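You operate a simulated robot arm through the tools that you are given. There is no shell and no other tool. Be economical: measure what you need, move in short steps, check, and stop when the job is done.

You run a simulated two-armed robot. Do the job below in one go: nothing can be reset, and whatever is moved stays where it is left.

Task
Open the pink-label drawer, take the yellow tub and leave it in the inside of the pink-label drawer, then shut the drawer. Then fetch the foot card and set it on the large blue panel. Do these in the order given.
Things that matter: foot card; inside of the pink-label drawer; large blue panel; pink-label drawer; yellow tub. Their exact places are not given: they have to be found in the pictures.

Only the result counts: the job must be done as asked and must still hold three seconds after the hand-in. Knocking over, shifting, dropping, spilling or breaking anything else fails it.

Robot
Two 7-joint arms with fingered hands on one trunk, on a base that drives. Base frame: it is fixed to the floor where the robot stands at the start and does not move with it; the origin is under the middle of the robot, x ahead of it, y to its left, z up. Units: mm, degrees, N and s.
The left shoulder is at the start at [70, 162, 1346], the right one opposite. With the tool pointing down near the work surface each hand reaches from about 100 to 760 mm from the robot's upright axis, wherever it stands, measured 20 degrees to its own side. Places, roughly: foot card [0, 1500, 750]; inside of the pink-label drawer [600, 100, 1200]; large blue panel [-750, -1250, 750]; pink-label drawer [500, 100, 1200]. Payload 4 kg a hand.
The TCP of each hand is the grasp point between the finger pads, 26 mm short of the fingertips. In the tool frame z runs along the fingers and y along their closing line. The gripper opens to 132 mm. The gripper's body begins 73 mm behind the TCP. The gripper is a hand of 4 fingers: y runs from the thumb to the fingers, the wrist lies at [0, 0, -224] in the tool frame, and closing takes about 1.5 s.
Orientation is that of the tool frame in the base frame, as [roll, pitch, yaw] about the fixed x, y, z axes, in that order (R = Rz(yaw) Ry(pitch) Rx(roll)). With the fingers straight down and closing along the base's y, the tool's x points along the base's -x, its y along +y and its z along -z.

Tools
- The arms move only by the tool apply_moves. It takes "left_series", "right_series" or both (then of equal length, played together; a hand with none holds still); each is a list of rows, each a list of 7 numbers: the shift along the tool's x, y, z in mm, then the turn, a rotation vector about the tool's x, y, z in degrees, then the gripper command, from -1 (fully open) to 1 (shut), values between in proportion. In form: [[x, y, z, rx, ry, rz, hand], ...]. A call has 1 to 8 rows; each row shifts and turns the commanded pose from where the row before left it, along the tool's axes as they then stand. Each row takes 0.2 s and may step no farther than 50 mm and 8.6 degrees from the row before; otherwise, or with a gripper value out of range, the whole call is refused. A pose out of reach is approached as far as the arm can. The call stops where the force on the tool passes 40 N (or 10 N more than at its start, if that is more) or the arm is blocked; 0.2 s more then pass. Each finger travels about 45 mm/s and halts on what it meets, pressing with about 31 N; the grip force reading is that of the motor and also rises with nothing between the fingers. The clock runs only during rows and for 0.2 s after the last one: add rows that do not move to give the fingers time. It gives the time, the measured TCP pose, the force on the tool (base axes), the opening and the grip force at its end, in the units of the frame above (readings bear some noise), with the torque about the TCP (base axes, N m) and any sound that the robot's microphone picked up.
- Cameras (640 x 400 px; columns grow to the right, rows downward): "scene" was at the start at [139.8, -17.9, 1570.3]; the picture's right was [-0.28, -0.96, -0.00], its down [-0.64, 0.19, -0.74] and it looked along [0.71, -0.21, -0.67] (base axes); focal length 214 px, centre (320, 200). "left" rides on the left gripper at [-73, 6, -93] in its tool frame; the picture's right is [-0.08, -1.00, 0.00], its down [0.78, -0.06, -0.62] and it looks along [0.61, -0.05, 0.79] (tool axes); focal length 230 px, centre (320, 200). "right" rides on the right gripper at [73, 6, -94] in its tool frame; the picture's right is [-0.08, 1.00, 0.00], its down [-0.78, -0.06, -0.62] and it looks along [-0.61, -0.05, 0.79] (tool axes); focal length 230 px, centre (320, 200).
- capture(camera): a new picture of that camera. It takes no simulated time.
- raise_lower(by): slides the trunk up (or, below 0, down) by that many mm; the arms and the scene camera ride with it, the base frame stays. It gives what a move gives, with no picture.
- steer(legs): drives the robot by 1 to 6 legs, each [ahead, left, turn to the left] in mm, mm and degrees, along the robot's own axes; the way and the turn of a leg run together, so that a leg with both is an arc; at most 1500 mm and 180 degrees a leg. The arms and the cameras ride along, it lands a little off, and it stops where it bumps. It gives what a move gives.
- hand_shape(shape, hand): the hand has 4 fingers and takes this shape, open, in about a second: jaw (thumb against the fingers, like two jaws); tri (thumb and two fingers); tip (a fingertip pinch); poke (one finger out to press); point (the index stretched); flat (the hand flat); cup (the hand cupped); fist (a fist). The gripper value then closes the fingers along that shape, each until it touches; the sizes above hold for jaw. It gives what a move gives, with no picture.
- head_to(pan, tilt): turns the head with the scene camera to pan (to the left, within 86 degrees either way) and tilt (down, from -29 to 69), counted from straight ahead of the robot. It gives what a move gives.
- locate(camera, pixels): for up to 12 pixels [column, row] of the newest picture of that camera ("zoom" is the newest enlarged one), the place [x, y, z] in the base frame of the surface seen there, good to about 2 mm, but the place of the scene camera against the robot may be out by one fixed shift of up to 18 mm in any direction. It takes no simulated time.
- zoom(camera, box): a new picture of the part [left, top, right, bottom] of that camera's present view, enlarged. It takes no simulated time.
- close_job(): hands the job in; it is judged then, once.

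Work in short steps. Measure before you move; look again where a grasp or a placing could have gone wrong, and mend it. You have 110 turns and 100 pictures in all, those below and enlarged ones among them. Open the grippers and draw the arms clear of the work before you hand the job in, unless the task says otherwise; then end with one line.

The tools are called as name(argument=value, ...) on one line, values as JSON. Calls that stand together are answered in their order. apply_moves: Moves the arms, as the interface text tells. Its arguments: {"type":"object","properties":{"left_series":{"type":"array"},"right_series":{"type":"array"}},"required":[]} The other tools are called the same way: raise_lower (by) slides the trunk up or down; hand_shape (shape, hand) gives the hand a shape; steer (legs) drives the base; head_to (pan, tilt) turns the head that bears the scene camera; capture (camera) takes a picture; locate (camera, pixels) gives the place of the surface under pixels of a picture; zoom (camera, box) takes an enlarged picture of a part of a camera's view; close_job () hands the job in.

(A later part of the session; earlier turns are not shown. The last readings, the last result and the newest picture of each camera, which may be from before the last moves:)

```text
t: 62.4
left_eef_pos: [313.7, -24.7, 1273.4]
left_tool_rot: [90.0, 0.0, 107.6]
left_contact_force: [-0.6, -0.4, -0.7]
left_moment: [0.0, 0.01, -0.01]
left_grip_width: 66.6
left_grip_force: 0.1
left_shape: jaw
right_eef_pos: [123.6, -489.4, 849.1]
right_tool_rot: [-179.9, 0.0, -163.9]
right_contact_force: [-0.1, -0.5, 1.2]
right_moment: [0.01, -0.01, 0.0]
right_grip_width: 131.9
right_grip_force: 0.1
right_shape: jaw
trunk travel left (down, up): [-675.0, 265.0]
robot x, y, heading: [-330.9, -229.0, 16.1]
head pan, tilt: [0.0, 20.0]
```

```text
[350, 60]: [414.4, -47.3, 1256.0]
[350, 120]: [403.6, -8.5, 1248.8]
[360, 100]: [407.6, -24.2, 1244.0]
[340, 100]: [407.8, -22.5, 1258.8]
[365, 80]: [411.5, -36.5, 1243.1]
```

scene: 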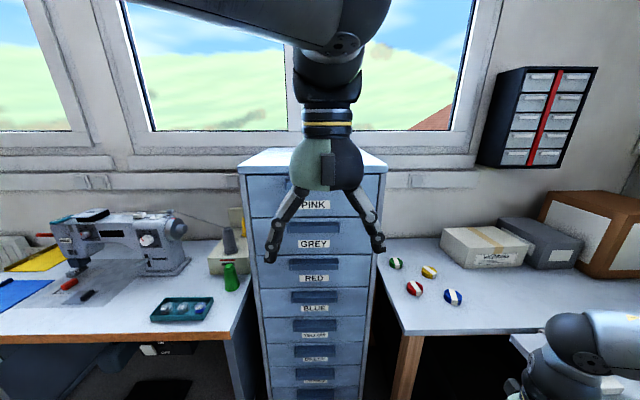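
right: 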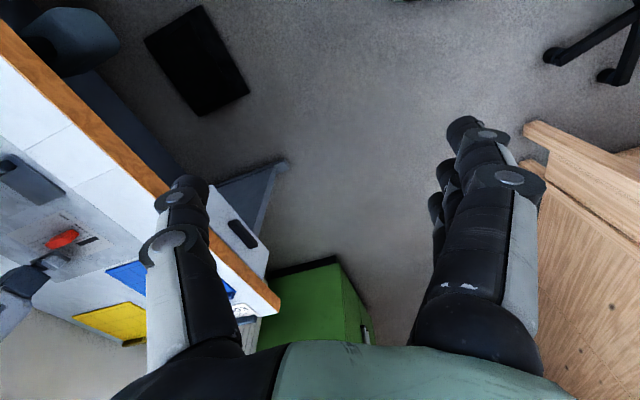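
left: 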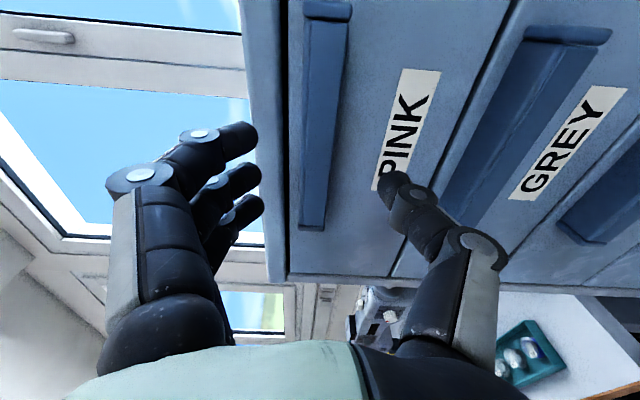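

The front plane is confirmed 90 mm ahead. I advance 58 mm and close on the handle.

apply_moves(left_series=[[0, 1, 20, 0, 0, 0, 0], [0, 1, 20, 0, 0, 0, 0], [0, 0, 18, 0, 0, 0, 0], [0, 0, 0, 0, 0, 0, 1], [0, 0, 0, 0, 0, 0, 1], [0, 0, 0, 0, 0, 0, 1], [0, 0, 0, 0, 0, 0, 1], [0, 0, 0, 0, 0, 0, 1]])

capture(camera="left")

```text
t: 64.2
left_eef_pos: [371.1, -3.5, 1271.7]
left_tool_rot: [90.5, 0.0, 107.6]
left_contact_force: [1.6, 0.1, -12.4]
left_moment: [0.15, -0.44, 0.03]
left_grip_width: 12.8
left_grip_force: 30.5
left_shape: jaw
right_eef_pos: [124.8, -488.8, 848.9]
right_tool_rot: [179.9, -0.1, -163.9]
right_contact_force: [0.4, 0.8, 0.0]
right_moment: [-0.02, -0.02, 0.01]
right_grip_width: 132.0
right_grip_force: 0.0
right_shape: jaw
trunk travel left (down, up): [-675.0, 265.0]
robot x, y, heading: [-333.0, -228.5, 16.0]
head pan, tilt: [0.0, 20.0]
```

```text
65 pictures are left
```

left: 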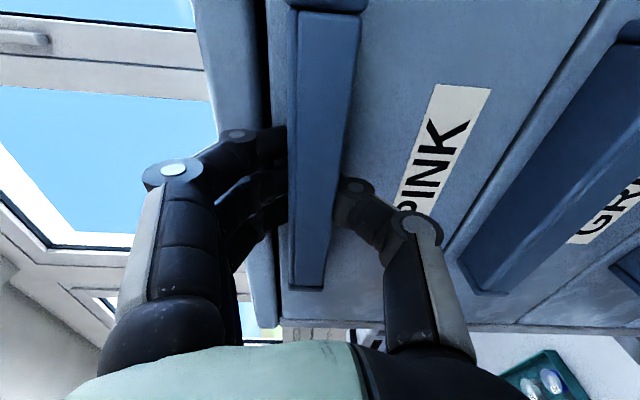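

The fingers hold the handle (one tucked behind the lip). I pull gently 60 mm back first.

apply_moves(left_series=[[0, 0, -10, 0, 0, 0, 1], [0, 0, -10, 0, 0, 0, 1], [0, 0, -10, 0, 0, 0, 1], [0, 0, -15, 0, 0, 0, 1], [0, 0, -15, 0, 0, 0, 1]])

capture(camera="left")

```text
t: 65.4
left_eef_pos: [316.0, -20.4, 1273.6]
left_tool_rot: [90.2, -0.1, 107.5]
left_contact_force: [-1.6, 1.3, -21.2]
left_moment: [0.13, -0.47, 0.0]
left_grip_width: 12.3
left_grip_force: 30.7
left_shape: jaw
right_eef_pos: [125.6, -487.8, 849.4]
right_tool_rot: [-179.9, -0.1, -163.8]
right_contact_force: [-1.3, 0.1, -0.7]
right_moment: [0.03, -0.01, 0.01]
right_grip_width: 131.9
right_grip_force: 0.1
right_shape: jaw
trunk travel left (down, up): [-675.0, 265.0]
robot x, y, heading: [-331.1, -228.8, 16.0]
head pan, tilt: [0.0, 20.0]
```

```text
64 pictures are left
```

left: 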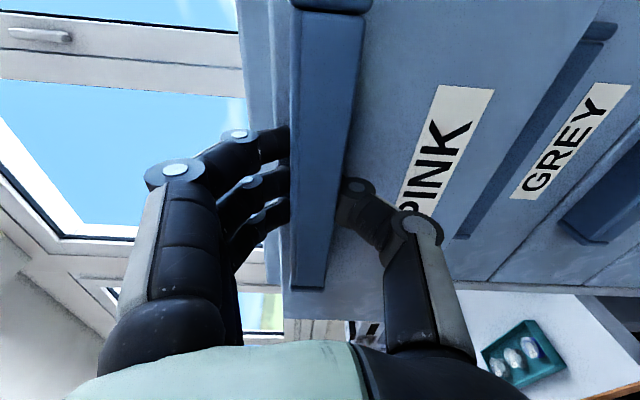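

The drawer follows. I relieve the downward force by 3 mm and pull on 190 mm more.

apply_moves(left_series=[[0, -3, -20, 0, 0, 0, 1], [0, 0, -25, 0, 0, 0, 1], [0, 0, -25, 0, 0, 0, 1], [0, 0, -25, 0, 0, 0, 1], [0, 0, -25, 0, 0, 0, 1], [0, 0, -25, 0, 0, 0, 1], [0, 0, -25, 0, 0, 0, 1], [0, 0, -20, 0, 0, 0, 1]])

capture(camera="scene")

```text
t: 67.2
left_eef_pos: [137.1, -74.4, 1269.3]
left_tool_rot: [92.4, 2.9, 108.3]
left_contact_force: [8.5, -26.6, 1.8]
left_moment: [0.7, -0.65, -0.3]
left_grip_width: 13.0
left_grip_force: 31.3
left_shape: jaw
right_eef_pos: [123.6, -493.6, 849.7]
right_tool_rot: [179.7, 0.0, -164.0]
right_contact_force: [-0.3, 0.7, 0.5]
right_moment: [-0.01, 0.0, 0.04]
right_grip_width: 131.7
right_grip_force: 0.3
right_shape: jaw
trunk travel left (down, up): [-675.0, 265.0]
robot x, y, heading: [-329.0, -227.6, 15.8]
head pan, tilt: [0.0, 20.0]
```

```text
63 pictures are left
```

scene: 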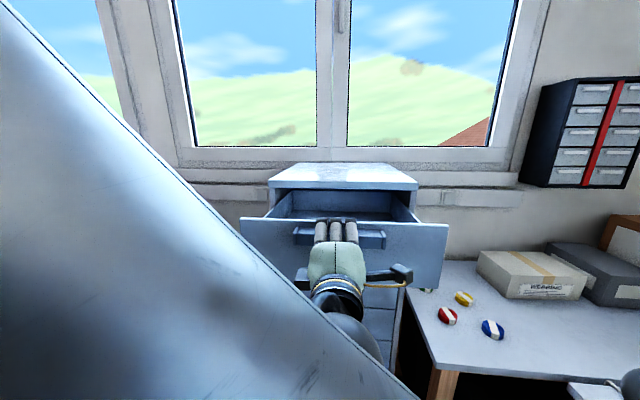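

The drawer is open by about 245 mm. I release the handle and check that the fingers are clear.

apply_moves(left_series=[[0, 0, 0, 0, 0, 0, 0], [0, 0, 0, 0, 0, 0, -0.3], [0, 0, 0, 0, 0, 0, -0.3], [0, 0, 0, 0, 0, 0, -0.3], [0, 0, 0, 0, 0, 0, -0.3]])

capture(camera="left")

```text
t: 68.4
left_eef_pos: [134.2, -65.4, 1272.7]
left_tool_rot: [91.9, 2.9, 108.9]
left_contact_force: [1.0, -0.3, 0.1]
left_moment: [0.01, -0.01, 0.0]
left_grip_width: 85.2
left_grip_force: 0.2
left_shape: jaw
right_eef_pos: [124.8, -489.1, 850.4]
right_tool_rot: [180.0, 0.1, -163.9]
right_contact_force: [-0.4, 0.6, 0.3]
right_moment: [-0.01, 0.0, 0.01]
right_grip_width: 131.8
right_grip_force: 0.0
right_shape: jaw
trunk travel left (down, up): [-675.0, 265.0]
robot x, y, heading: [-326.9, -230.0, 16.1]
head pan, tilt: [0.0, 20.0]
```

```text
62 pictures are left
```

left: 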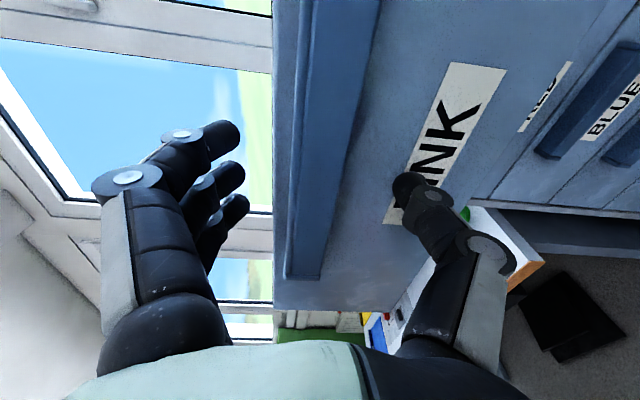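

The fingers are clear. I back off, raise the trunk again and drive to a stand from which the right hand reaches the tub.

steer(legs=[[-250, 0, 0]])

raise_lower(by=150)

steer(legs=[[0, 0, -41], [329, -145, 0]])

head_to(pan=-5, tilt=45)

capture(camera="scene")

capture(camera="right")

```text
t: 70.2
left_eef_pos: [-105.7, -135.8, 1269.7]
left_tool_rot: [92.1, 2.4, 108.8]
left_contact_force: [-0.3, 0.1, 1.1]
left_moment: [-0.02, 0.05, 0.02]
left_grip_width: 85.0
left_grip_force: 0.0
left_shape: jaw
right_eef_pos: [-119.2, -559.6, 849.0]
right_tool_rot: [180.0, 0.1, -163.9]
right_contact_force: [-0.2, -0.4, -0.8]
right_moment: [0.0, 0.01, -0.01]
right_grip_width: 131.7
right_grip_force: 0.1
right_shape: jaw
trunk travel left (down, up): [-675.0, 265.0]
robot x, y, heading: [-574.1, -298.6, 15.8]
head pan, tilt: [0.0, 20.0]
```

```text
t: 72.0
left_eef_pos: [-106.9, -136.6, 1417.9]
left_tool_rot: [92.4, 2.5, 108.9]
left_contact_force: [-1.0, -0.3, -0.3]
left_moment: [0.0, -0.01, -0.04]
left_grip_width: 85.3
left_grip_force: 0.1
left_shape: jaw
right_eef_pos: [-119.1, -558.9, 999.2]
right_tool_rot: [180.0, 0.1, -163.9]
right_contact_force: [-0.5, -0.5, -0.4]
right_moment: [-0.02, -0.04, 0.0]
right_grip_width: 131.6
right_grip_force: 0.1
right_shape: jaw
trunk travel left (down, up): [-825.0, 115.0]
robot x, y, heading: [-573.9, -301.3, 16.1]
head pan, tilt: [0.0, 20.0]
```

```text
t: 76.2
left_eef_pos: [120.6, -752.4, 1417.6]
left_tool_rot: [92.4, 2.7, 67.5]
left_contact_force: [0.2, -0.9, 0.7]
left_moment: [0.02, 0.03, -0.05]
left_grip_width: 85.8
left_grip_force: 0.0
left_shape: jaw
right_eef_pos: [-166.7, -1063.9, 1000.9]
right_tool_rot: [180.0, 0.1, 154.8]
right_contact_force: [0.2, -0.6, -1.3]
right_moment: [0.01, 0.01, -0.01]
right_grip_width: 131.8
right_grip_force: 0.0
right_shape: jaw
trunk travel left (down, up): [-825.0, 115.0]
robot x, y, heading: [-333.8, -568.3, -25.2]
head pan, tilt: [0.0, 20.0]
```

```text
t: 77.1
left_eef_pos: [123.5, -755.9, 1413.3]
left_tool_rot: [93.0, 2.5, 67.5]
left_contact_force: [-0.7, 0.1, -0.1]
left_moment: [0.01, -0.01, 0.03]
left_grip_width: 85.5
left_grip_force: 0.1
left_shape: jaw
right_eef_pos: [-165.5, -1066.0, 1000.1]
right_tool_rot: [179.9, 0.0, 154.8]
right_contact_force: [-0.1, 0.5, 0.2]
right_moment: [0.0, -0.01, 0.03]
right_grip_width: 131.9
right_grip_force: 0.1
right_shape: jaw
trunk travel left (down, up): [-825.0, 115.0]
robot x, y, heading: [-335.6, -570.8, -25.6]
head pan, tilt: [-5.0, 45.0]
```

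```text
61 pictures are left
```

scene: 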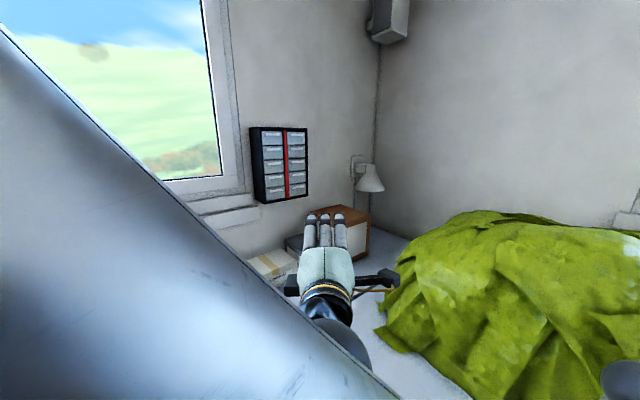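

```text
60 pictures are left
```

right: 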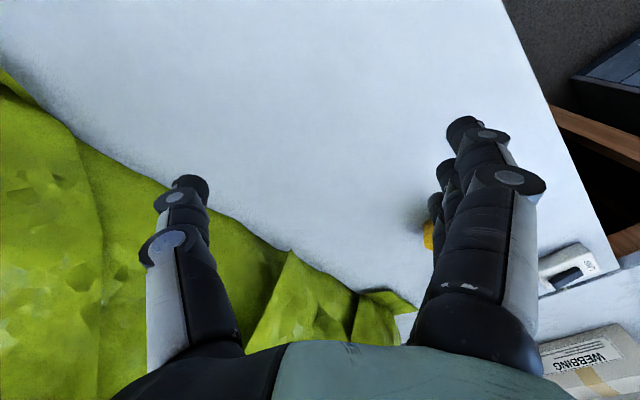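

The right camera shows the tub at (425,235) behind the fingers. I move the right hand toward it at height 1000 and look again.

apply_moves(right_series=[[-25, 34, 0, 0, 0, 0, -1], [-25, 34, 0, 0, 0, 0, -1], [-25, 34, 0, 0, 0, 0, -1], [-25, 34, 0, 0, 0, 0, -1], [-25, 10, 0, 0, 0, 0, -1]])

capture(camera="right")

```text
t: 78.3
left_eef_pos: [123.5, -756.7, 1412.4]
left_tool_rot: [93.2, 2.5, 67.6]
left_contact_force: [-0.6, -0.4, -0.8]
left_moment: [0.0, -0.03, -0.01]
left_grip_width: 85.2
left_grip_force: 0.1
left_shape: jaw
right_eef_pos: [13.7, -989.2, 999.5]
right_tool_rot: [180.0, -0.1, 154.7]
right_contact_force: [-0.2, -1.1, 0.4]
right_moment: [0.01, 0.01, 0.02]
right_grip_width: 132.0
right_grip_force: 0.1
right_shape: jaw
trunk travel left (down, up): [-825.0, 115.0]
robot x, y, heading: [-335.6, -570.8, -25.4]
head pan, tilt: [-5.0, 45.0]
```

```text
59 pictures are left
```

right: 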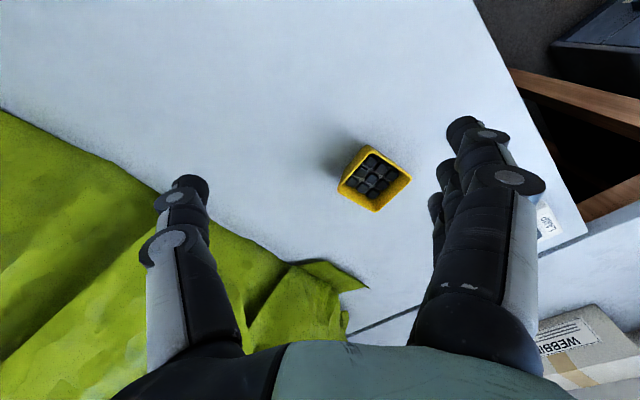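

Now the tub is well seen at (375,178). I measure its rim corners.

zoom(camera="right", box=[320, 130, 430, 220])

locate(camera="right", pixels=[[363, 147], [411, 177], [377, 210], [339, 189], [373, 180], [340, 215], [366, 240]])

```text
4.44 times, centred on (375, 175) of right
```

zoom: 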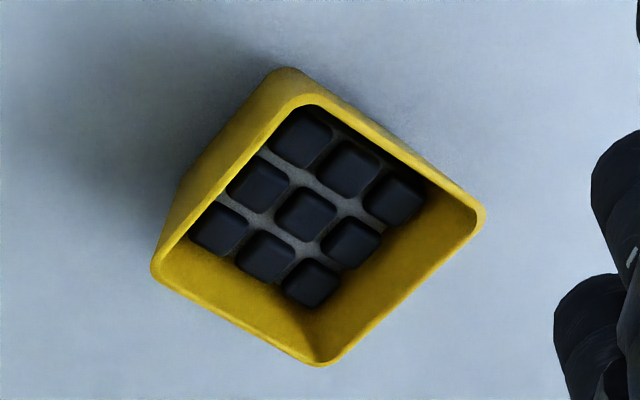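

```text
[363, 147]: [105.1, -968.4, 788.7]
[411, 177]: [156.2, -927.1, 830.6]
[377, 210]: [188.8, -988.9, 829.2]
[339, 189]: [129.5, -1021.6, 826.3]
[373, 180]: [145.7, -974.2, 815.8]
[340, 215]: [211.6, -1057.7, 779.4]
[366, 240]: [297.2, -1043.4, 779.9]
```

The rim centre is about [143,-974,828], side 70 mm, sides at 28°/118°. I check how near the green cloth is, and turn the hand 37° to fit the sides above the tub.

locate(camera="right", pixels=[[290, 262], [150, 190], [240, 235], [340, 268], [362, 285]])

apply_moves(right_series=[[-22, 14, 0, 0, 0, 7.4, -1], [-22, 14, 0, 0, 0, 7.4, -1], [-22, 14, 0, 0, 0, 7.4, -1], [0, 0, 0, 0, 0, 7.4, -1], [0, 0, 0, 0, 0, 7.2, -1]])

capture(camera="right")

```text
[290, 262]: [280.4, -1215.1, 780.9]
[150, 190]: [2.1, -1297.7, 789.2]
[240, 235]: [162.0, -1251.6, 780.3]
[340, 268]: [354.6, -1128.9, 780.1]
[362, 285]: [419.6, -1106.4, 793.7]
```

```text
t: 79.5
left_eef_pos: [123.5, -755.2, 1413.8]
left_tool_rot: [93.1, 2.5, 67.7]
left_contact_force: [0.5, 0.3, -0.4]
left_moment: [0.01, -0.03, 0.01]
left_grip_width: 85.5
left_grip_force: 0.1
left_shape: jaw
right_eef_pos: [55.5, -1000.3, 1018.9]
right_tool_rot: [179.8, 0.0, 117.8]
right_contact_force: [0.3, -0.2, -0.6]
right_moment: [-0.04, 0.01, 0.0]
right_grip_width: 132.0
right_grip_force: 0.0
right_shape: jaw
right hand out of reach, approached as far as the arm can: row 2, 3
trunk travel left (down, up): [-825.0, 115.0]
robot x, y, heading: [-334.4, -564.4, -25.2]
head pan, tilt: [-5.0, 45.0]
```

```text
57 pictures are left
```

right: 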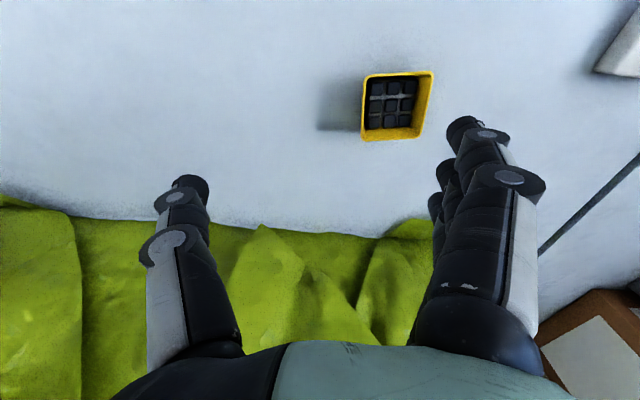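

The arm is at its reach. I drive 130 mm along the table towards the tub and see the pose.

steer(legs=[[96, 88, 0]])

apply_moves(right_series=[[0, 0, 0, 0, 0, 0, -1]])

capture(camera="right")

```text
t: 80.8
left_eef_pos: [241.1, -716.5, 1413.5]
left_tool_rot: [93.1, 2.4, 67.6]
left_contact_force: [0.4, -0.5, -0.9]
left_moment: [-0.05, -0.02, 0.0]
left_grip_width: 85.5
left_grip_force: 0.0
left_shape: jaw
right_eef_pos: [174.5, -962.3, 1018.0]
right_tool_rot: [179.8, 0.0, 117.8]
right_contact_force: [-0.7, 0.1, 0.5]
right_moment: [0.01, 0.01, 0.0]
right_grip_width: 131.7
right_grip_force: 0.0
right_shape: jaw
trunk travel left (down, up): [-825.0, 115.0]
robot x, y, heading: [-215.5, -529.1, -25.2]
head pan, tilt: [-5.0, 45.0]
```

```text
t: 81.2
left_eef_pos: [244.2, -715.5, 1408.1]
left_tool_rot: [93.6, 2.4, 67.8]
left_contact_force: [0.1, -1.2, 1.5]
left_moment: [-0.01, 0.0, 0.03]
left_grip_width: 85.2
left_grip_force: 0.1
left_shape: jaw
right_eef_pos: [174.4, -962.2, 1018.9]
right_tool_rot: [179.9, -0.1, 118.0]
right_contact_force: [-0.4, 0.2, -0.5]
right_moment: [0.01, -0.05, 0.01]
right_grip_width: 131.9
right_grip_force: 0.1
right_shape: jaw
trunk travel left (down, up): [-825.0, 115.0]
robot x, y, heading: [-217.3, -533.2, -25.4]
head pan, tilt: [-5.0, 45.0]
```

```text
56 pictures are left
```

right: 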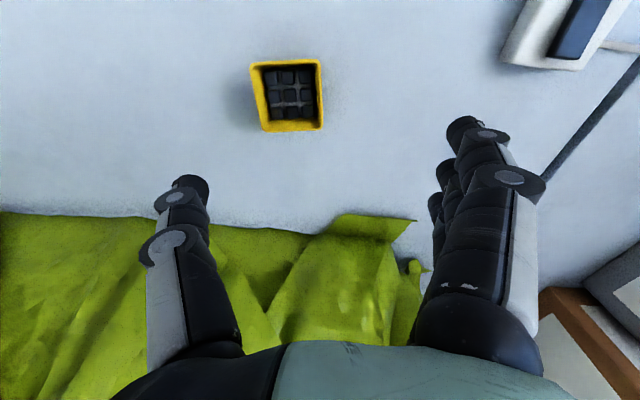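

The tub is aligned with the hand now, at (288,95). I measure its rim corners again.

locate(camera="right", pixels=[[252, 66], [319, 62], [322, 127], [265, 130], [290, 92]])

```text
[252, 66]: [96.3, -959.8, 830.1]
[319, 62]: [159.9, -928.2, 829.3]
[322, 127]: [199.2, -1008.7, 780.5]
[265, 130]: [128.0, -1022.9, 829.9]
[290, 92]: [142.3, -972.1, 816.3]
```

Rim centre is [144,-975]. I shift over it and descend to 890, then check.

apply_moves(right_series=[[1.2, -16, 0, 0, 0, 0, -1], [1.3, -17, 0, 0, 0, 0, -1], [0, 0, 40, 0, 0, 0, -1], [0, 0, 40, 0, 0, 0, -1], [0, 0, 48, 0, 0, 0, -1]])

capture(camera="right")

```text
t: 82.4
left_eef_pos: [244.0, -716.4, 1409.3]
left_tool_rot: [93.7, 2.3, 67.7]
left_contact_force: [-0.4, 0.4, 0.2]
left_moment: [-0.02, 0.0, 0.01]
left_grip_width: 85.5
left_grip_force: 0.0
left_shape: jaw
right_eef_pos: [112.9, -990.0, 931.0]
right_tool_rot: [179.7, 0.1, 118.0]
right_contact_force: [-1.1, -0.1, 0.0]
right_moment: [0.05, -0.04, -0.04]
right_grip_width: 131.9
right_grip_force: 0.1
right_shape: jaw
right hand out of reach, approached as far as the arm can: row 4, 5
trunk travel left (down, up): [-825.0, 115.0]
robot x, y, heading: [-215.7, -526.8, -25.3]
head pan, tilt: [-5.0, 45.0]
```

```text
55 pictures are left
```

right: 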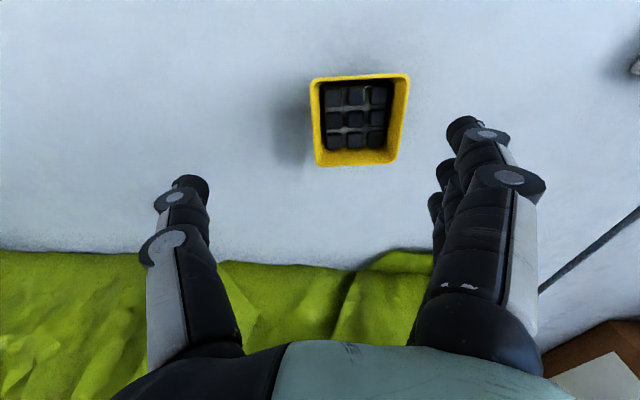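

Reach is limited because the shoulder is high. I raise the hand 150 and lower the trunk by 150 in turn.

apply_moves(right_series=[[0, 0, -50, 0, 0, 0, -1], [0, 0, -50, 0, 0, 0, -1], [0, 0, -50, 0, 0, 0, -1]])

raise_lower(by=-150)

capture(camera="right")

```text
t: 83.2
left_eef_pos: [245.4, -713.2, 1408.1]
left_tool_rot: [93.6, 2.5, 67.8]
left_contact_force: [0.3, 0.3, 0.3]
left_moment: [-0.01, 0.01, -0.05]
left_grip_width: 85.3
left_grip_force: 0.0
left_shape: jaw
right_eef_pos: [112.8, -986.4, 1081.6]
right_tool_rot: [-180.0, 0.1, 118.0]
right_contact_force: [-0.2, 0.1, -0.2]
right_moment: [-0.02, 0.0, -0.03]
right_grip_width: 131.9
right_grip_force: 0.0
right_shape: jaw
trunk travel left (down, up): [-825.0, 115.0]
robot x, y, heading: [-210.8, -526.7, -25.2]
head pan, tilt: [-5.0, 45.0]
```

```text
t: 84.9
left_eef_pos: [245.1, -714.1, 1257.0]
left_tool_rot: [93.8, 2.4, 67.9]
left_contact_force: [-0.3, -0.2, -0.6]
left_moment: [0.03, -0.03, -0.01]
left_grip_width: 85.4
left_grip_force: 0.1
left_shape: jaw
right_eef_pos: [113.6, -985.8, 931.2]
right_tool_rot: [179.8, 0.1, 118.0]
right_contact_force: [0.0, -0.4, 0.1]
right_moment: [0.03, -0.03, 0.03]
right_grip_width: 131.8
right_grip_force: 0.2
right_shape: jaw
trunk travel left (down, up): [-675.0, 265.0]
robot x, y, heading: [-216.3, -532.7, -25.2]
head pan, tilt: [-5.0, 45.0]
```

```text
54 pictures are left
```

right: 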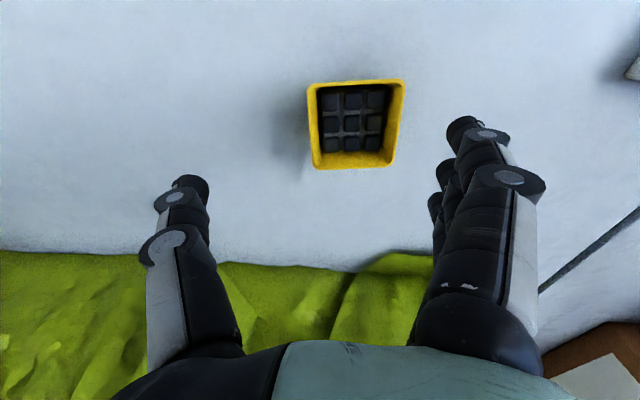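

I shift the hand 32 mm over the tub at this height to test reach.

apply_moves(right_series=[[-2.6, 16, 0, 0, 0, 0, -1], [-2.6, 15.7, 0, 0, 0, 0, -1], [0, 0, 30, 0, 0, 0, -1]])

capture(camera="right")

locate(camera="right", pixels=[[283, 90], [365, 88], [290, 175], [365, 172], [320, 130]])

```text
t: 85.7
left_eef_pos: [246.5, -716.1, 1256.5]
left_tool_rot: [93.7, 2.3, 67.8]
left_contact_force: [-0.1, 0.4, 0.6]
left_moment: [-0.03, -0.02, 0.01]
left_grip_width: 85.5
left_grip_force: 0.1
left_shape: jaw
right_eef_pos: [144.2, -978.4, 899.1]
right_tool_rot: [179.9, 0.0, 117.8]
right_contact_force: [-0.3, -0.5, 0.7]
right_moment: [0.04, 0.04, -0.02]
right_grip_width: 131.9
right_grip_force: 0.0
right_shape: jaw
trunk travel left (down, up): [-675.0, 265.0]
robot x, y, heading: [-217.5, -529.8, -25.4]
head pan, tilt: [-5.0, 45.0]
```

```text
53 pictures are left
```

right: 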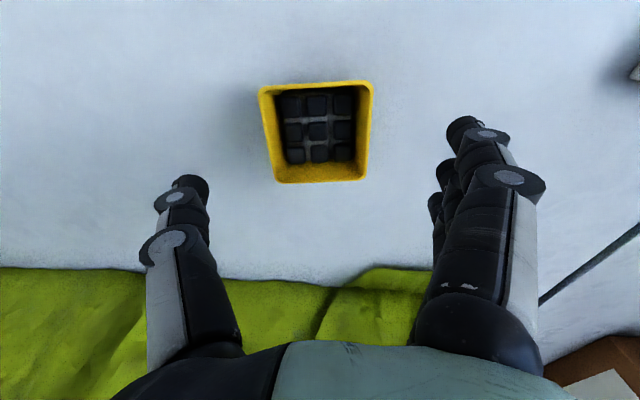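

```text
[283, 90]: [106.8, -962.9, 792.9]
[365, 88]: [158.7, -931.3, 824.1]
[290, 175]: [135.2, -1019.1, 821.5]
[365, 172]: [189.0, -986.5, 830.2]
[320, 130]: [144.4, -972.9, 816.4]
```

The hand is centred over the tub. I descend to TCP 813 and close.

apply_moves(right_series=[[2.2, 1, 30, 0, 0, 0, -1], [0, 0, 30, 0, 0, 0, -1], [0, 0, 26, 0, 0, 0, -1], [0, 0, 0, 0, 0, 0, -1]])

apply_moves(right_series=[[0, 0, 0, 0, 0, 0, 0.0], [0, 0, 0, 0, 0, 0, 0.3], [0, 0, 0, 0, 0, 0, 0.5], [0, 0, 0, 0, 0, 0, 0.8], [0, 0, 0, 0, 0, 0, 1], [0, 0, 0, 0, 0, 0, 1], [0, 0, 0, 0, 0, 0, 1]])

capture(camera="right")

```text
t: 86.7
left_eef_pos: [245.5, -715.3, 1257.2]
left_tool_rot: [93.8, 2.4, 67.8]
left_contact_force: [0.0, 0.2, 0.4]
left_moment: [-0.01, -0.01, -0.01]
left_grip_width: 85.2
left_grip_force: 0.1
left_shape: jaw
right_eef_pos: [142.7, -976.5, 814.8]
right_tool_rot: [179.7, 0.0, 117.8]
right_contact_force: [0.0, 0.1, -0.1]
right_moment: [-0.02, 0.02, -0.01]
right_grip_width: 131.8
right_grip_force: 0.1
right_shape: jaw
trunk travel left (down, up): [-675.0, 265.0]
robot x, y, heading: [-213.3, -530.6, -25.3]
head pan, tilt: [-5.0, 45.0]
```

```text
t: 88.3
left_eef_pos: [245.2, -715.3, 1256.6]
left_tool_rot: [93.8, 2.5, 67.9]
left_contact_force: [0.1, 0.5, 0.4]
left_moment: [-0.01, 0.01, 0.01]
left_grip_width: 85.5
left_grip_force: 0.0
left_shape: jaw
right_eef_pos: [142.8, -975.5, 814.0]
right_tool_rot: [179.9, 0.0, 118.0]
right_contact_force: [-0.2, 0.1, 0.3]
right_moment: [0.01, 0.02, -0.05]
right_grip_width: 59.4
right_grip_force: 30.8
right_shape: jaw
trunk travel left (down, up): [-675.0, 265.0]
robot x, y, heading: [-213.6, -529.5, -25.2]
head pan, tilt: [-5.0, 45.0]
```

```text
52 pictures are left
```

right: 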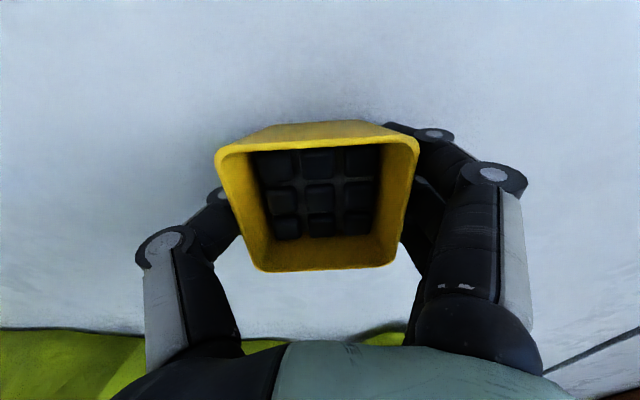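

Gripped at 59 mm with 31 N. I lift slowly and look.

apply_moves(right_series=[[0, 0, -15, 0, 0, 0, 1], [0, 0, -20, 0, 0, 0, 1], [0, 0, -25, 0, 0, 0, 1], [0, 0, -25, 0, 0, 0, 1], [0, 0, -25, 0, 0, 0, 1], [0, 0, -25, 0, 0, 0, 1]])

capture(camera="right")

```text
t: 89.7
left_eef_pos: [245.0, -714.2, 1256.3]
left_tool_rot: [93.8, 2.5, 67.9]
left_contact_force: [-1.0, -0.1, 0.1]
left_moment: [0.0, -0.01, 0.0]
left_grip_width: 85.6
left_grip_force: 0.1
left_shape: jaw
right_eef_pos: [143.8, -972.1, 950.3]
right_tool_rot: [179.9, 0.1, 118.0]
right_contact_force: [1.4, 0.4, -1.4]
right_moment: [-0.03, 0.02, 0.01]
right_grip_width: 59.0
right_grip_force: 31.2
right_shape: jaw
trunk travel left (down, up): [-675.0, 265.0]
robot x, y, heading: [-215.1, -531.9, -25.2]
head pan, tilt: [-5.0, 45.0]
```

```text
51 pictures are left
```

right: 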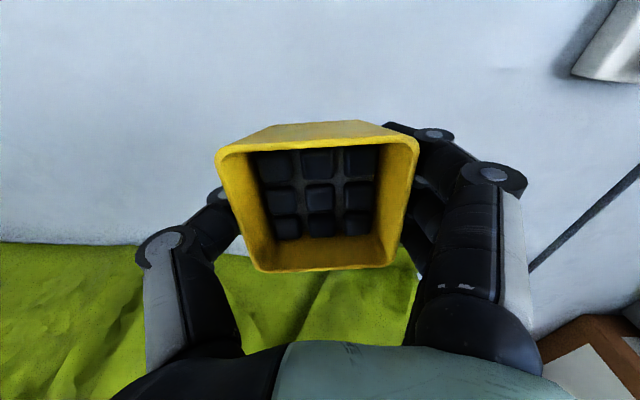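

The tub is held level. I raise the trunk fully and the hand, moving the left hand 100 mm out to the left, before turning.

raise_lower(by=265)

apply_moves(left_series=[[20, 0, 0, 0, 0, 0, 0], [20, 0, 0, 0, 0, 0, 0], [20, 0, 0, 0, 0, 0, 0], [20, 0, 0, 0, 0, 0, 0], [20, 0, 0, 0, 0, 0, 0], [0, 0, 0, 0, 0, 0, 0]], right_series=[[0, 0, -25, 0, 0, 0, 1], [0, 0, -25, 0, 0, 0, 1], [0, 0, -25, 0, 0, 0, 1], [0, 0, -25, 0, 0, 0, 1], [0, 0, -25, 0, 0, 0, 1], [0, 0, -25, 0, 0, 0, 1]])

```text
t: 92.4
left_eef_pos: [245.9, -714.4, 1522.2]
left_tool_rot: [93.7, 2.5, 67.9]
left_contact_force: [0.1, 1.0, 0.1]
left_moment: [0.03, -0.03, -0.01]
left_grip_width: 85.2
left_grip_force: 0.0
left_shape: jaw
right_eef_pos: [145.8, -973.6, 1214.4]
right_tool_rot: [179.9, -0.1, 118.0]
right_contact_force: [-0.1, 1.0, -0.8]
right_moment: [0.0, -0.04, -0.04]
right_grip_width: 59.4
right_grip_force: 30.7
right_shape: jaw
trunk travel left (down, up): [-940.0, 0.0]
robot x, y, heading: [-211.5, -526.0, -25.2]
head pan, tilt: [-5.0, 45.0]
```

```text
t: 93.8
left_eef_pos: [278.8, -656.4, 1548.5]
left_tool_rot: [93.1, 2.5, 67.6]
left_contact_force: [0.0, 1.3, -0.2]
left_moment: [0.01, 0.0, 0.0]
left_grip_width: 66.9
left_grip_force: 0.1
left_shape: jaw
left hand out of reach, approached as far as the arm can: row 3, 4, 5
right_eef_pos: [144.7, -969.3, 1363.5]
right_tool_rot: [180.0, 0.1, 117.9]
right_contact_force: [-0.2, 0.0, -1.4]
right_moment: [-0.01, -0.05, 0.02]
right_grip_width: 59.4
right_grip_force: 31.4
right_shape: jaw
trunk travel left (down, up): [-940.0, 0.0]
robot x, y, heading: [-218.5, -527.2, -25.1]
head pan, tilt: [-5.0, 45.0]
```

Tub bottom is now near 1329. I raise it 30 more, turn to face the cabinet and sidestep left, staying back from the drawer.

apply_moves(right_series=[[0, 0, -20, 0, 0, 0, 1], [0, 0, -20, 0, 0, 0, 1]])

steer(legs=[[-150, 0, 0], [0, 0, 42.5]])

head_to(pan=10, tilt=35)

capture(camera="scene")

```text
t: 94.4
left_eef_pos: [279.3, -654.6, 1548.6]
left_tool_rot: [93.1, 2.5, 67.7]
left_contact_force: [-0.9, 0.1, 0.1]
left_moment: [0.0, 0.04, -0.01]
left_grip_width: 66.6
left_grip_force: 0.0
left_shape: jaw
right_eef_pos: [143.2, -971.9, 1403.6]
right_tool_rot: [179.8, 0.0, 118.1]
right_contact_force: [-0.5, 0.1, -1.1]
right_moment: [-0.01, -0.02, -0.02]
right_grip_width: 59.5
right_grip_force: 30.5
right_shape: jaw
trunk travel left (down, up): [-940.0, 0.0]
robot x, y, heading: [-216.8, -529.2, -25.1]
head pan, tilt: [-5.0, 45.0]
```

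```text
t: 97.8
left_eef_pos: [93.5, -217.2, 1548.6]
left_tool_rot: [93.2, 2.6, 111.5]
left_contact_force: [-0.6, 0.4, -0.5]
left_moment: [-0.02, 0.04, 0.0]
left_grip_width: 66.6
left_grip_force: 0.0
left_shape: jaw
right_eef_pos: [217.0, -537.9, 1403.5]
right_tool_rot: [179.9, 0.0, 161.8]
right_contact_force: [0.4, 0.4, -1.6]
right_moment: [0.01, 0.03, -0.01]
right_grip_width: 59.5
right_grip_force: 31.4
right_shape: jaw
trunk travel left (down, up): [-940.0, 0.0]
robot x, y, heading: [-349.7, -464.7, 18.7]
head pan, tilt: [-5.0, 45.0]
```

```text
t: 98.6
left_eef_pos: [93.4, -214.1, 1548.9]
left_tool_rot: [93.1, 2.5, 111.5]
left_contact_force: [-0.2, 0.9, -0.5]
left_moment: [0.04, 0.01, 0.01]
left_grip_width: 66.3
left_grip_force: 0.0
left_shape: jaw
right_eef_pos: [215.8, -537.5, 1403.2]
right_tool_rot: [179.9, 0.0, 161.7]
right_contact_force: [0.0, 0.1, -0.9]
right_moment: [0.01, 0.01, -0.03]
right_grip_width: 59.0
right_grip_force: 30.9
right_shape: jaw
trunk travel left (down, up): [-940.0, 0.0]
robot x, y, heading: [-347.9, -463.5, 18.3]
head pan, tilt: [10.0, 35.0]
```

```text
50 pictures are left
```

scene: 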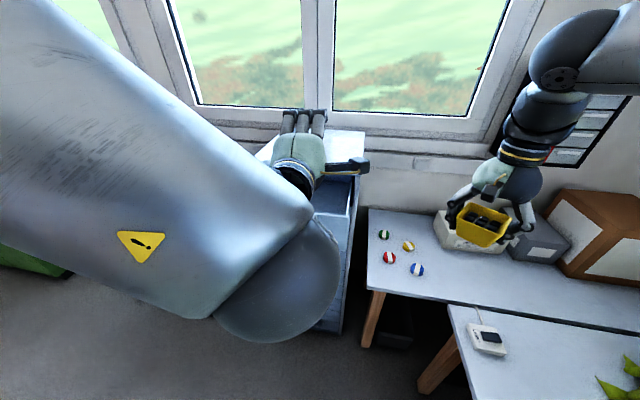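

The left forearm hides the drawer; the right wrist camera will show it. I sidestep left 417 mm and look with it.

steer(legs=[[0, 417, 0]])

capture(camera="right")

capture(camera="scene")

```text
t: 101.2
left_eef_pos: [-38.6, 178.8, 1549.0]
left_tool_rot: [93.1, 2.4, 111.4]
left_contact_force: [-0.6, -1.3, 0.8]
left_moment: [0.01, 0.0, 0.03]
left_grip_width: 66.4
left_grip_force: 0.1
left_shape: jaw
right_eef_pos: [82.8, -143.7, 1402.7]
right_tool_rot: [179.8, -0.1, 161.7]
right_contact_force: [0.2, 0.1, -1.0]
right_moment: [0.01, 0.02, -0.05]
right_grip_width: 59.1
right_grip_force: 31.4
right_shape: jaw
trunk travel left (down, up): [-940.0, 0.0]
robot x, y, heading: [-481.4, -69.4, 18.4]
head pan, tilt: [10.0, 35.0]
```

```text
49 pictures are left
```

right: 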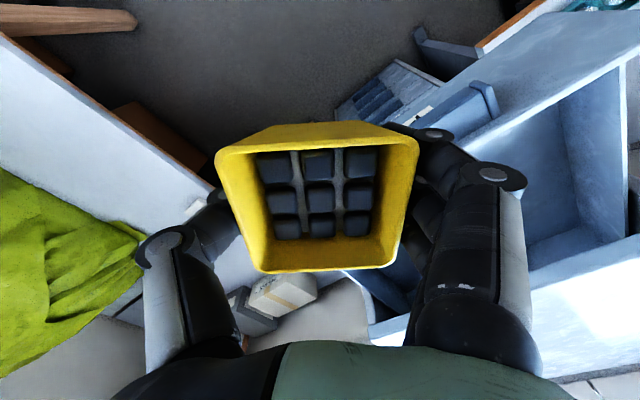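

```text
48 pictures are left
```

scene: 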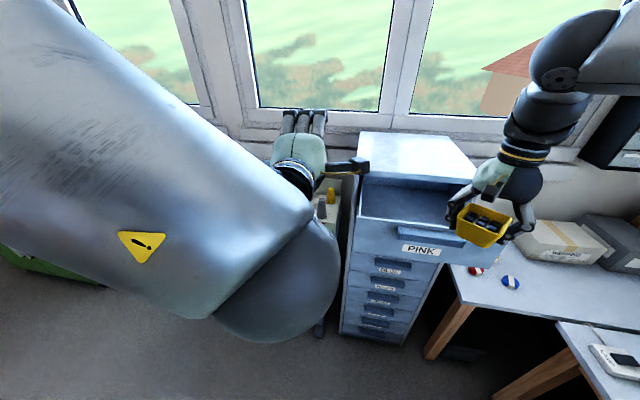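

The drawer interior is visible in the scene view around (405,203). I measure its inside, rim and floor with both cameras.

locate(camera="scene", pixels=[[360, 218], [498, 233], [420, 203], [390, 205], [405, 215], [380, 190], [430, 190], [362, 180], [474, 182]])

locate(camera="right", pixels=[[560, 230], [580, 90], [625, 70], [470, 140], [540, 255], [530, 285], [600, 150], [480, 92]])

zoom(camera="scene", box=[330, 120, 550, 270])

```text
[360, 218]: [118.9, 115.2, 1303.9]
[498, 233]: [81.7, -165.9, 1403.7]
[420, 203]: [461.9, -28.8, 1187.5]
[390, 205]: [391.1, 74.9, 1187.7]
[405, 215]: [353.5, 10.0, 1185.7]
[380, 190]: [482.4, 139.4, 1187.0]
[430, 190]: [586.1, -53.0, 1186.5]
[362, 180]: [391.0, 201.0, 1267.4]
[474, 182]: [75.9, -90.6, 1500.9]
```

```text
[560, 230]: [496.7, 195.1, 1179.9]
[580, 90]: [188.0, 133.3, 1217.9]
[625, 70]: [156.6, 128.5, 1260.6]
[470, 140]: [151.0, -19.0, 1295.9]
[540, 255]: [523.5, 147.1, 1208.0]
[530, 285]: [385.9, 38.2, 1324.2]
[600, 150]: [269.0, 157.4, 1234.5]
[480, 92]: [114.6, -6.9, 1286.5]
```

```text
2.67 times, centred on (440, 195) of scene
```

zoom: 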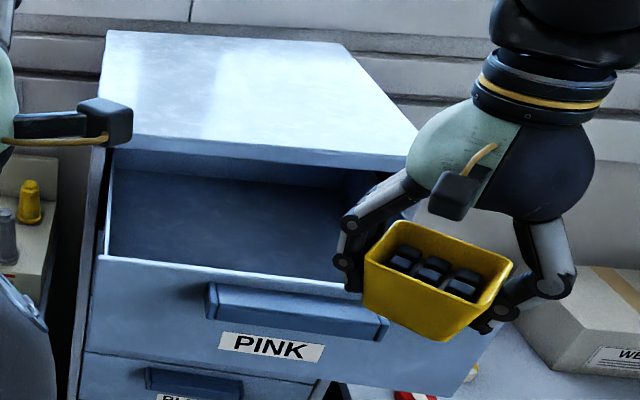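

The drawer floor is at z 1180, rim at 1297. I drive 229 mm ahead so the tub is over the open drawer.

steer(legs=[[229, -9, 0]])

capture(camera="right")

capture(camera="scene")

```text
t: 102.9
left_eef_pos: [175.5, 243.8, 1551.6]
left_tool_rot: [92.9, 2.5, 111.2]
left_contact_force: [-0.5, 0.5, 1.1]
left_moment: [-0.01, -0.03, -0.02]
left_grip_width: 66.7
left_grip_force: 0.1
left_shape: jaw
right_eef_pos: [298.2, -78.1, 1405.4]
right_tool_rot: [179.8, 0.3, 161.5]
right_contact_force: [0.6, 0.6, -2.0]
right_moment: [0.0, -0.02, -0.01]
right_grip_width: 59.2
right_grip_force: 31.4
right_shape: jaw
trunk travel left (down, up): [-940.0, 0.0]
robot x, y, heading: [-260.9, -2.9, 18.6]
head pan, tilt: [10.0, 35.0]
```

```text
46 pictures are left
```

right: 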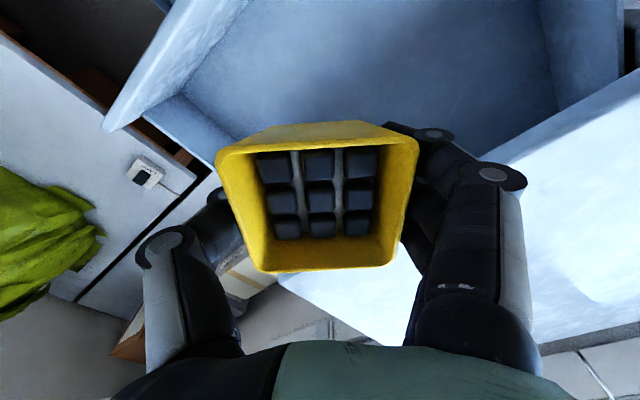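

```text
45 pictures are left
```

scene: 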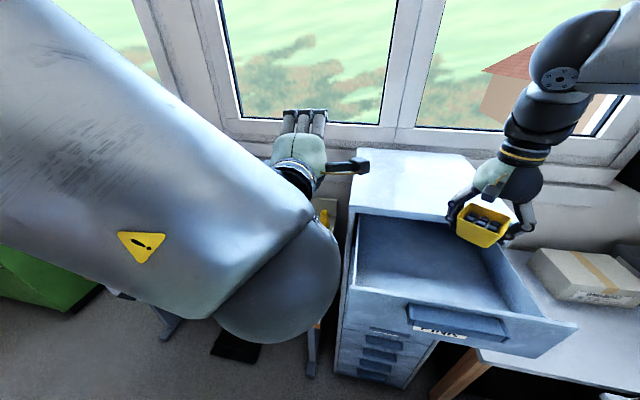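

I measure the drawer's right wall, front rim and the cabinet's edge from the right camera to check clearances.

locate(camera="right", pixels=[[180, 100], [200, 130], [150, 115], [108, 128], [150, 60], [190, 75], [540, 150], [400, 100], [545, 20], [500, 150]])

locate(camera="scene", pixels=[[576, 325], [352, 287], [450, 220], [400, 214], [510, 310], [480, 245], [545, 318]])

```text
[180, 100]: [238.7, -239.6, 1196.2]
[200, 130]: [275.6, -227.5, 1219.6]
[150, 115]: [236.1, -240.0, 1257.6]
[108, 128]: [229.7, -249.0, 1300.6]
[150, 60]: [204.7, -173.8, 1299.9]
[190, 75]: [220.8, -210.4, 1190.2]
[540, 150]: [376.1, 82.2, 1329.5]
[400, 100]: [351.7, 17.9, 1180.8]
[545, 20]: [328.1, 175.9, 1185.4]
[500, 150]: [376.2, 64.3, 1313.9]
```

```text
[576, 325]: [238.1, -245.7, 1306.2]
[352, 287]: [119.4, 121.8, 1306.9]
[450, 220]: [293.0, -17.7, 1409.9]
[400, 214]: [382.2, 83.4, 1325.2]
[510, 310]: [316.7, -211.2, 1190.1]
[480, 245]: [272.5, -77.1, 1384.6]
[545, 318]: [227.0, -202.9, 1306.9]
```

Clearances are good (136 mm to the right wall, about 120 mm front and back). I descend 170 mm.

apply_moves(right_series=[[0, 0, 25, 0, 0, 0, 1], [0, 0, 25, 0, 0, 0, 1], [0, 0, 25, 0, 0, 0, 1], [0, 0, 25, 0, 0, 0, 1], [0, 0, 25, 0, 0, 0, 1], [0, 0, 25, 0, 0, 0, 1], [0, 0, 20, 0, 0, 0, 1]])

capture(camera="right")

```text
t: 104.5
left_eef_pos: [183.1, 247.0, 1547.0]
left_tool_rot: [93.2, 2.6, 111.4]
left_contact_force: [-0.5, 0.5, 0.8]
left_moment: [0.01, 0.03, -0.02]
left_grip_width: 66.8
left_grip_force: 0.0
left_shape: jaw
right_eef_pos: [305.8, -74.3, 1231.3]
right_tool_rot: [180.0, -0.2, 161.6]
right_contact_force: [-0.4, 0.3, -1.5]
right_moment: [0.01, 0.03, 0.01]
right_grip_width: 59.0
right_grip_force: 30.8
right_shape: jaw
trunk travel left (down, up): [-940.0, 0.0]
robot x, y, heading: [-266.2, -5.9, 18.3]
head pan, tilt: [10.0, 35.0]
```

```text
44 pictures are left
```

right: 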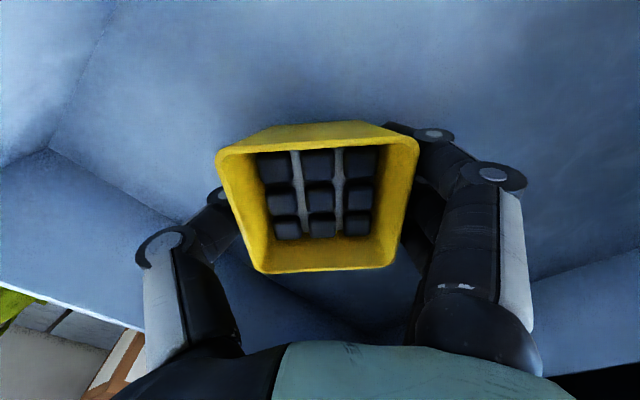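

Tub bottom is about 17 mm above the floor. I lower in small steps until contact shows.

apply_moves(right_series=[[0, 0, 6, 0, 0, 0, 1], [0, 0, 5, 0, 0, 0, 1], [0, 0, 3, 0, 0, 0, 1], [0, 0, 2, 0, 0, 0, 1], [0, 0, 0, 0, 0, 0, 1]])

```text
t: 105.7
left_eef_pos: [182.1, 245.7, 1548.1]
left_tool_rot: [93.1, 2.6, 111.5]
left_contact_force: [0.4, 0.3, 0.4]
left_moment: [0.0, 0.0, 0.02]
left_grip_width: 66.5
left_grip_force: 0.0
left_shape: jaw
right_eef_pos: [305.5, -75.7, 1217.5]
right_tool_rot: [179.8, 0.0, 161.6]
right_contact_force: [-0.7, -0.2, -1.4]
right_moment: [0.01, 0.0, -0.01]
right_grip_width: 59.1
right_grip_force: 30.8
right_shape: jaw
trunk travel left (down, up): [-940.0, 0.0]
robot x, y, heading: [-262.9, -5.3, 18.6]
head pan, tilt: [10.0, 35.0]
```

No contact yet at 1217; I go on in 2 mm steps.

apply_moves(right_series=[[0, 0, 2, 0, 0, 0, 1], [0, 0, 1.5, 0, 0, 0, 1], [0, 0, 1.5, 0, 0, 0, 1], [0, 0, 0, 0, 0, 0, 1]])

```text
t: 106.7
left_eef_pos: [180.7, 245.1, 1549.1]
left_tool_rot: [93.1, 2.4, 111.4]
left_contact_force: [0.0, 0.5, -0.2]
left_moment: [0.01, -0.01, 0.0]
left_grip_width: 66.8
left_grip_force: 0.0
left_shape: jaw
right_eef_pos: [303.8, -75.2, 1214.2]
right_tool_rot: [179.9, 0.0, 161.6]
right_contact_force: [-0.4, 0.2, 5.0]
right_moment: [0.2, -0.06, 0.0]
right_grip_width: 58.9
right_grip_force: 30.9
right_shape: jaw
trunk travel left (down, up): [-940.0, 0.0]
robot x, y, heading: [-263.2, -3.7, 18.4]
head pan, tilt: [10.0, 35.0]
```

Force up by 6 N: the tub touches the floor. I open the hand and rise.

apply_moves(right_series=[[0, 0, 0, 0, 0, 0, 0], [0, 0, 0, 0, 0, 0, -0.3], [0, 0, 0, 0, 0, 0, -0.7], [0, 0, 0, 0, 0, 0, -0.7], [0, 0, 0, 0, 0, 0, -0.7]])

apply_moves(right_series=[[0, 0, -15, 0, 0, 0, -0.7], [0, 0, -30, 0, 0, 0, -0.7], [0, 0, -35, 0, 0, 0, -0.7], [0, 0, -35, 0, 0, 0, -0.7], [0, 0, -35, 0, 0, 0, -0.7], [0, 0, -35, 0, 0, 0, -0.7]])

capture(camera="right")

```text
t: 107.9
left_eef_pos: [182.8, 246.1, 1548.0]
left_tool_rot: [93.1, 2.5, 111.4]
left_contact_force: [-0.8, -0.2, 0.4]
left_moment: [-0.04, 0.0, -0.03]
left_grip_width: 66.8
left_grip_force: 0.1
left_shape: jaw
right_eef_pos: [304.0, -75.9, 1212.8]
right_tool_rot: [179.9, 0.0, 161.6]
right_contact_force: [0.7, 0.1, 0.4]
right_moment: [0.02, 0.01, 0.03]
right_grip_width: 112.0
right_grip_force: 0.1
right_shape: jaw
trunk travel left (down, up): [-940.0, 0.0]
robot x, y, heading: [-265.9, -5.7, 18.4]
head pan, tilt: [10.0, 35.0]
```

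```text
t: 109.3
left_eef_pos: [180.8, 246.7, 1548.7]
left_tool_rot: [93.1, 2.5, 111.4]
left_contact_force: [0.5, -0.1, -0.7]
left_moment: [0.02, -0.01, 0.0]
left_grip_width: 66.6
left_grip_force: 0.0
left_shape: jaw
right_eef_pos: [304.3, -75.3, 1399.6]
right_tool_rot: [179.9, 0.0, 161.5]
right_contact_force: [0.4, -0.6, -0.4]
right_moment: [-0.02, -0.01, 0.03]
right_grip_width: 111.8
right_grip_force: 0.0
right_shape: jaw
trunk travel left (down, up): [-940.0, 0.0]
robot x, y, heading: [-262.4, -2.9, 18.5]
head pan, tilt: [10.0, 35.0]
```

```text
43 pictures are left
```

right: 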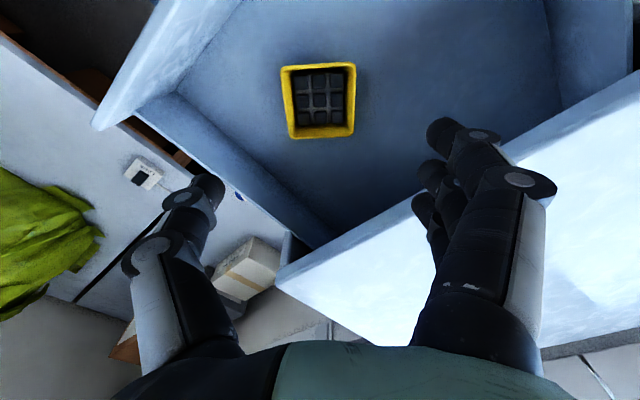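

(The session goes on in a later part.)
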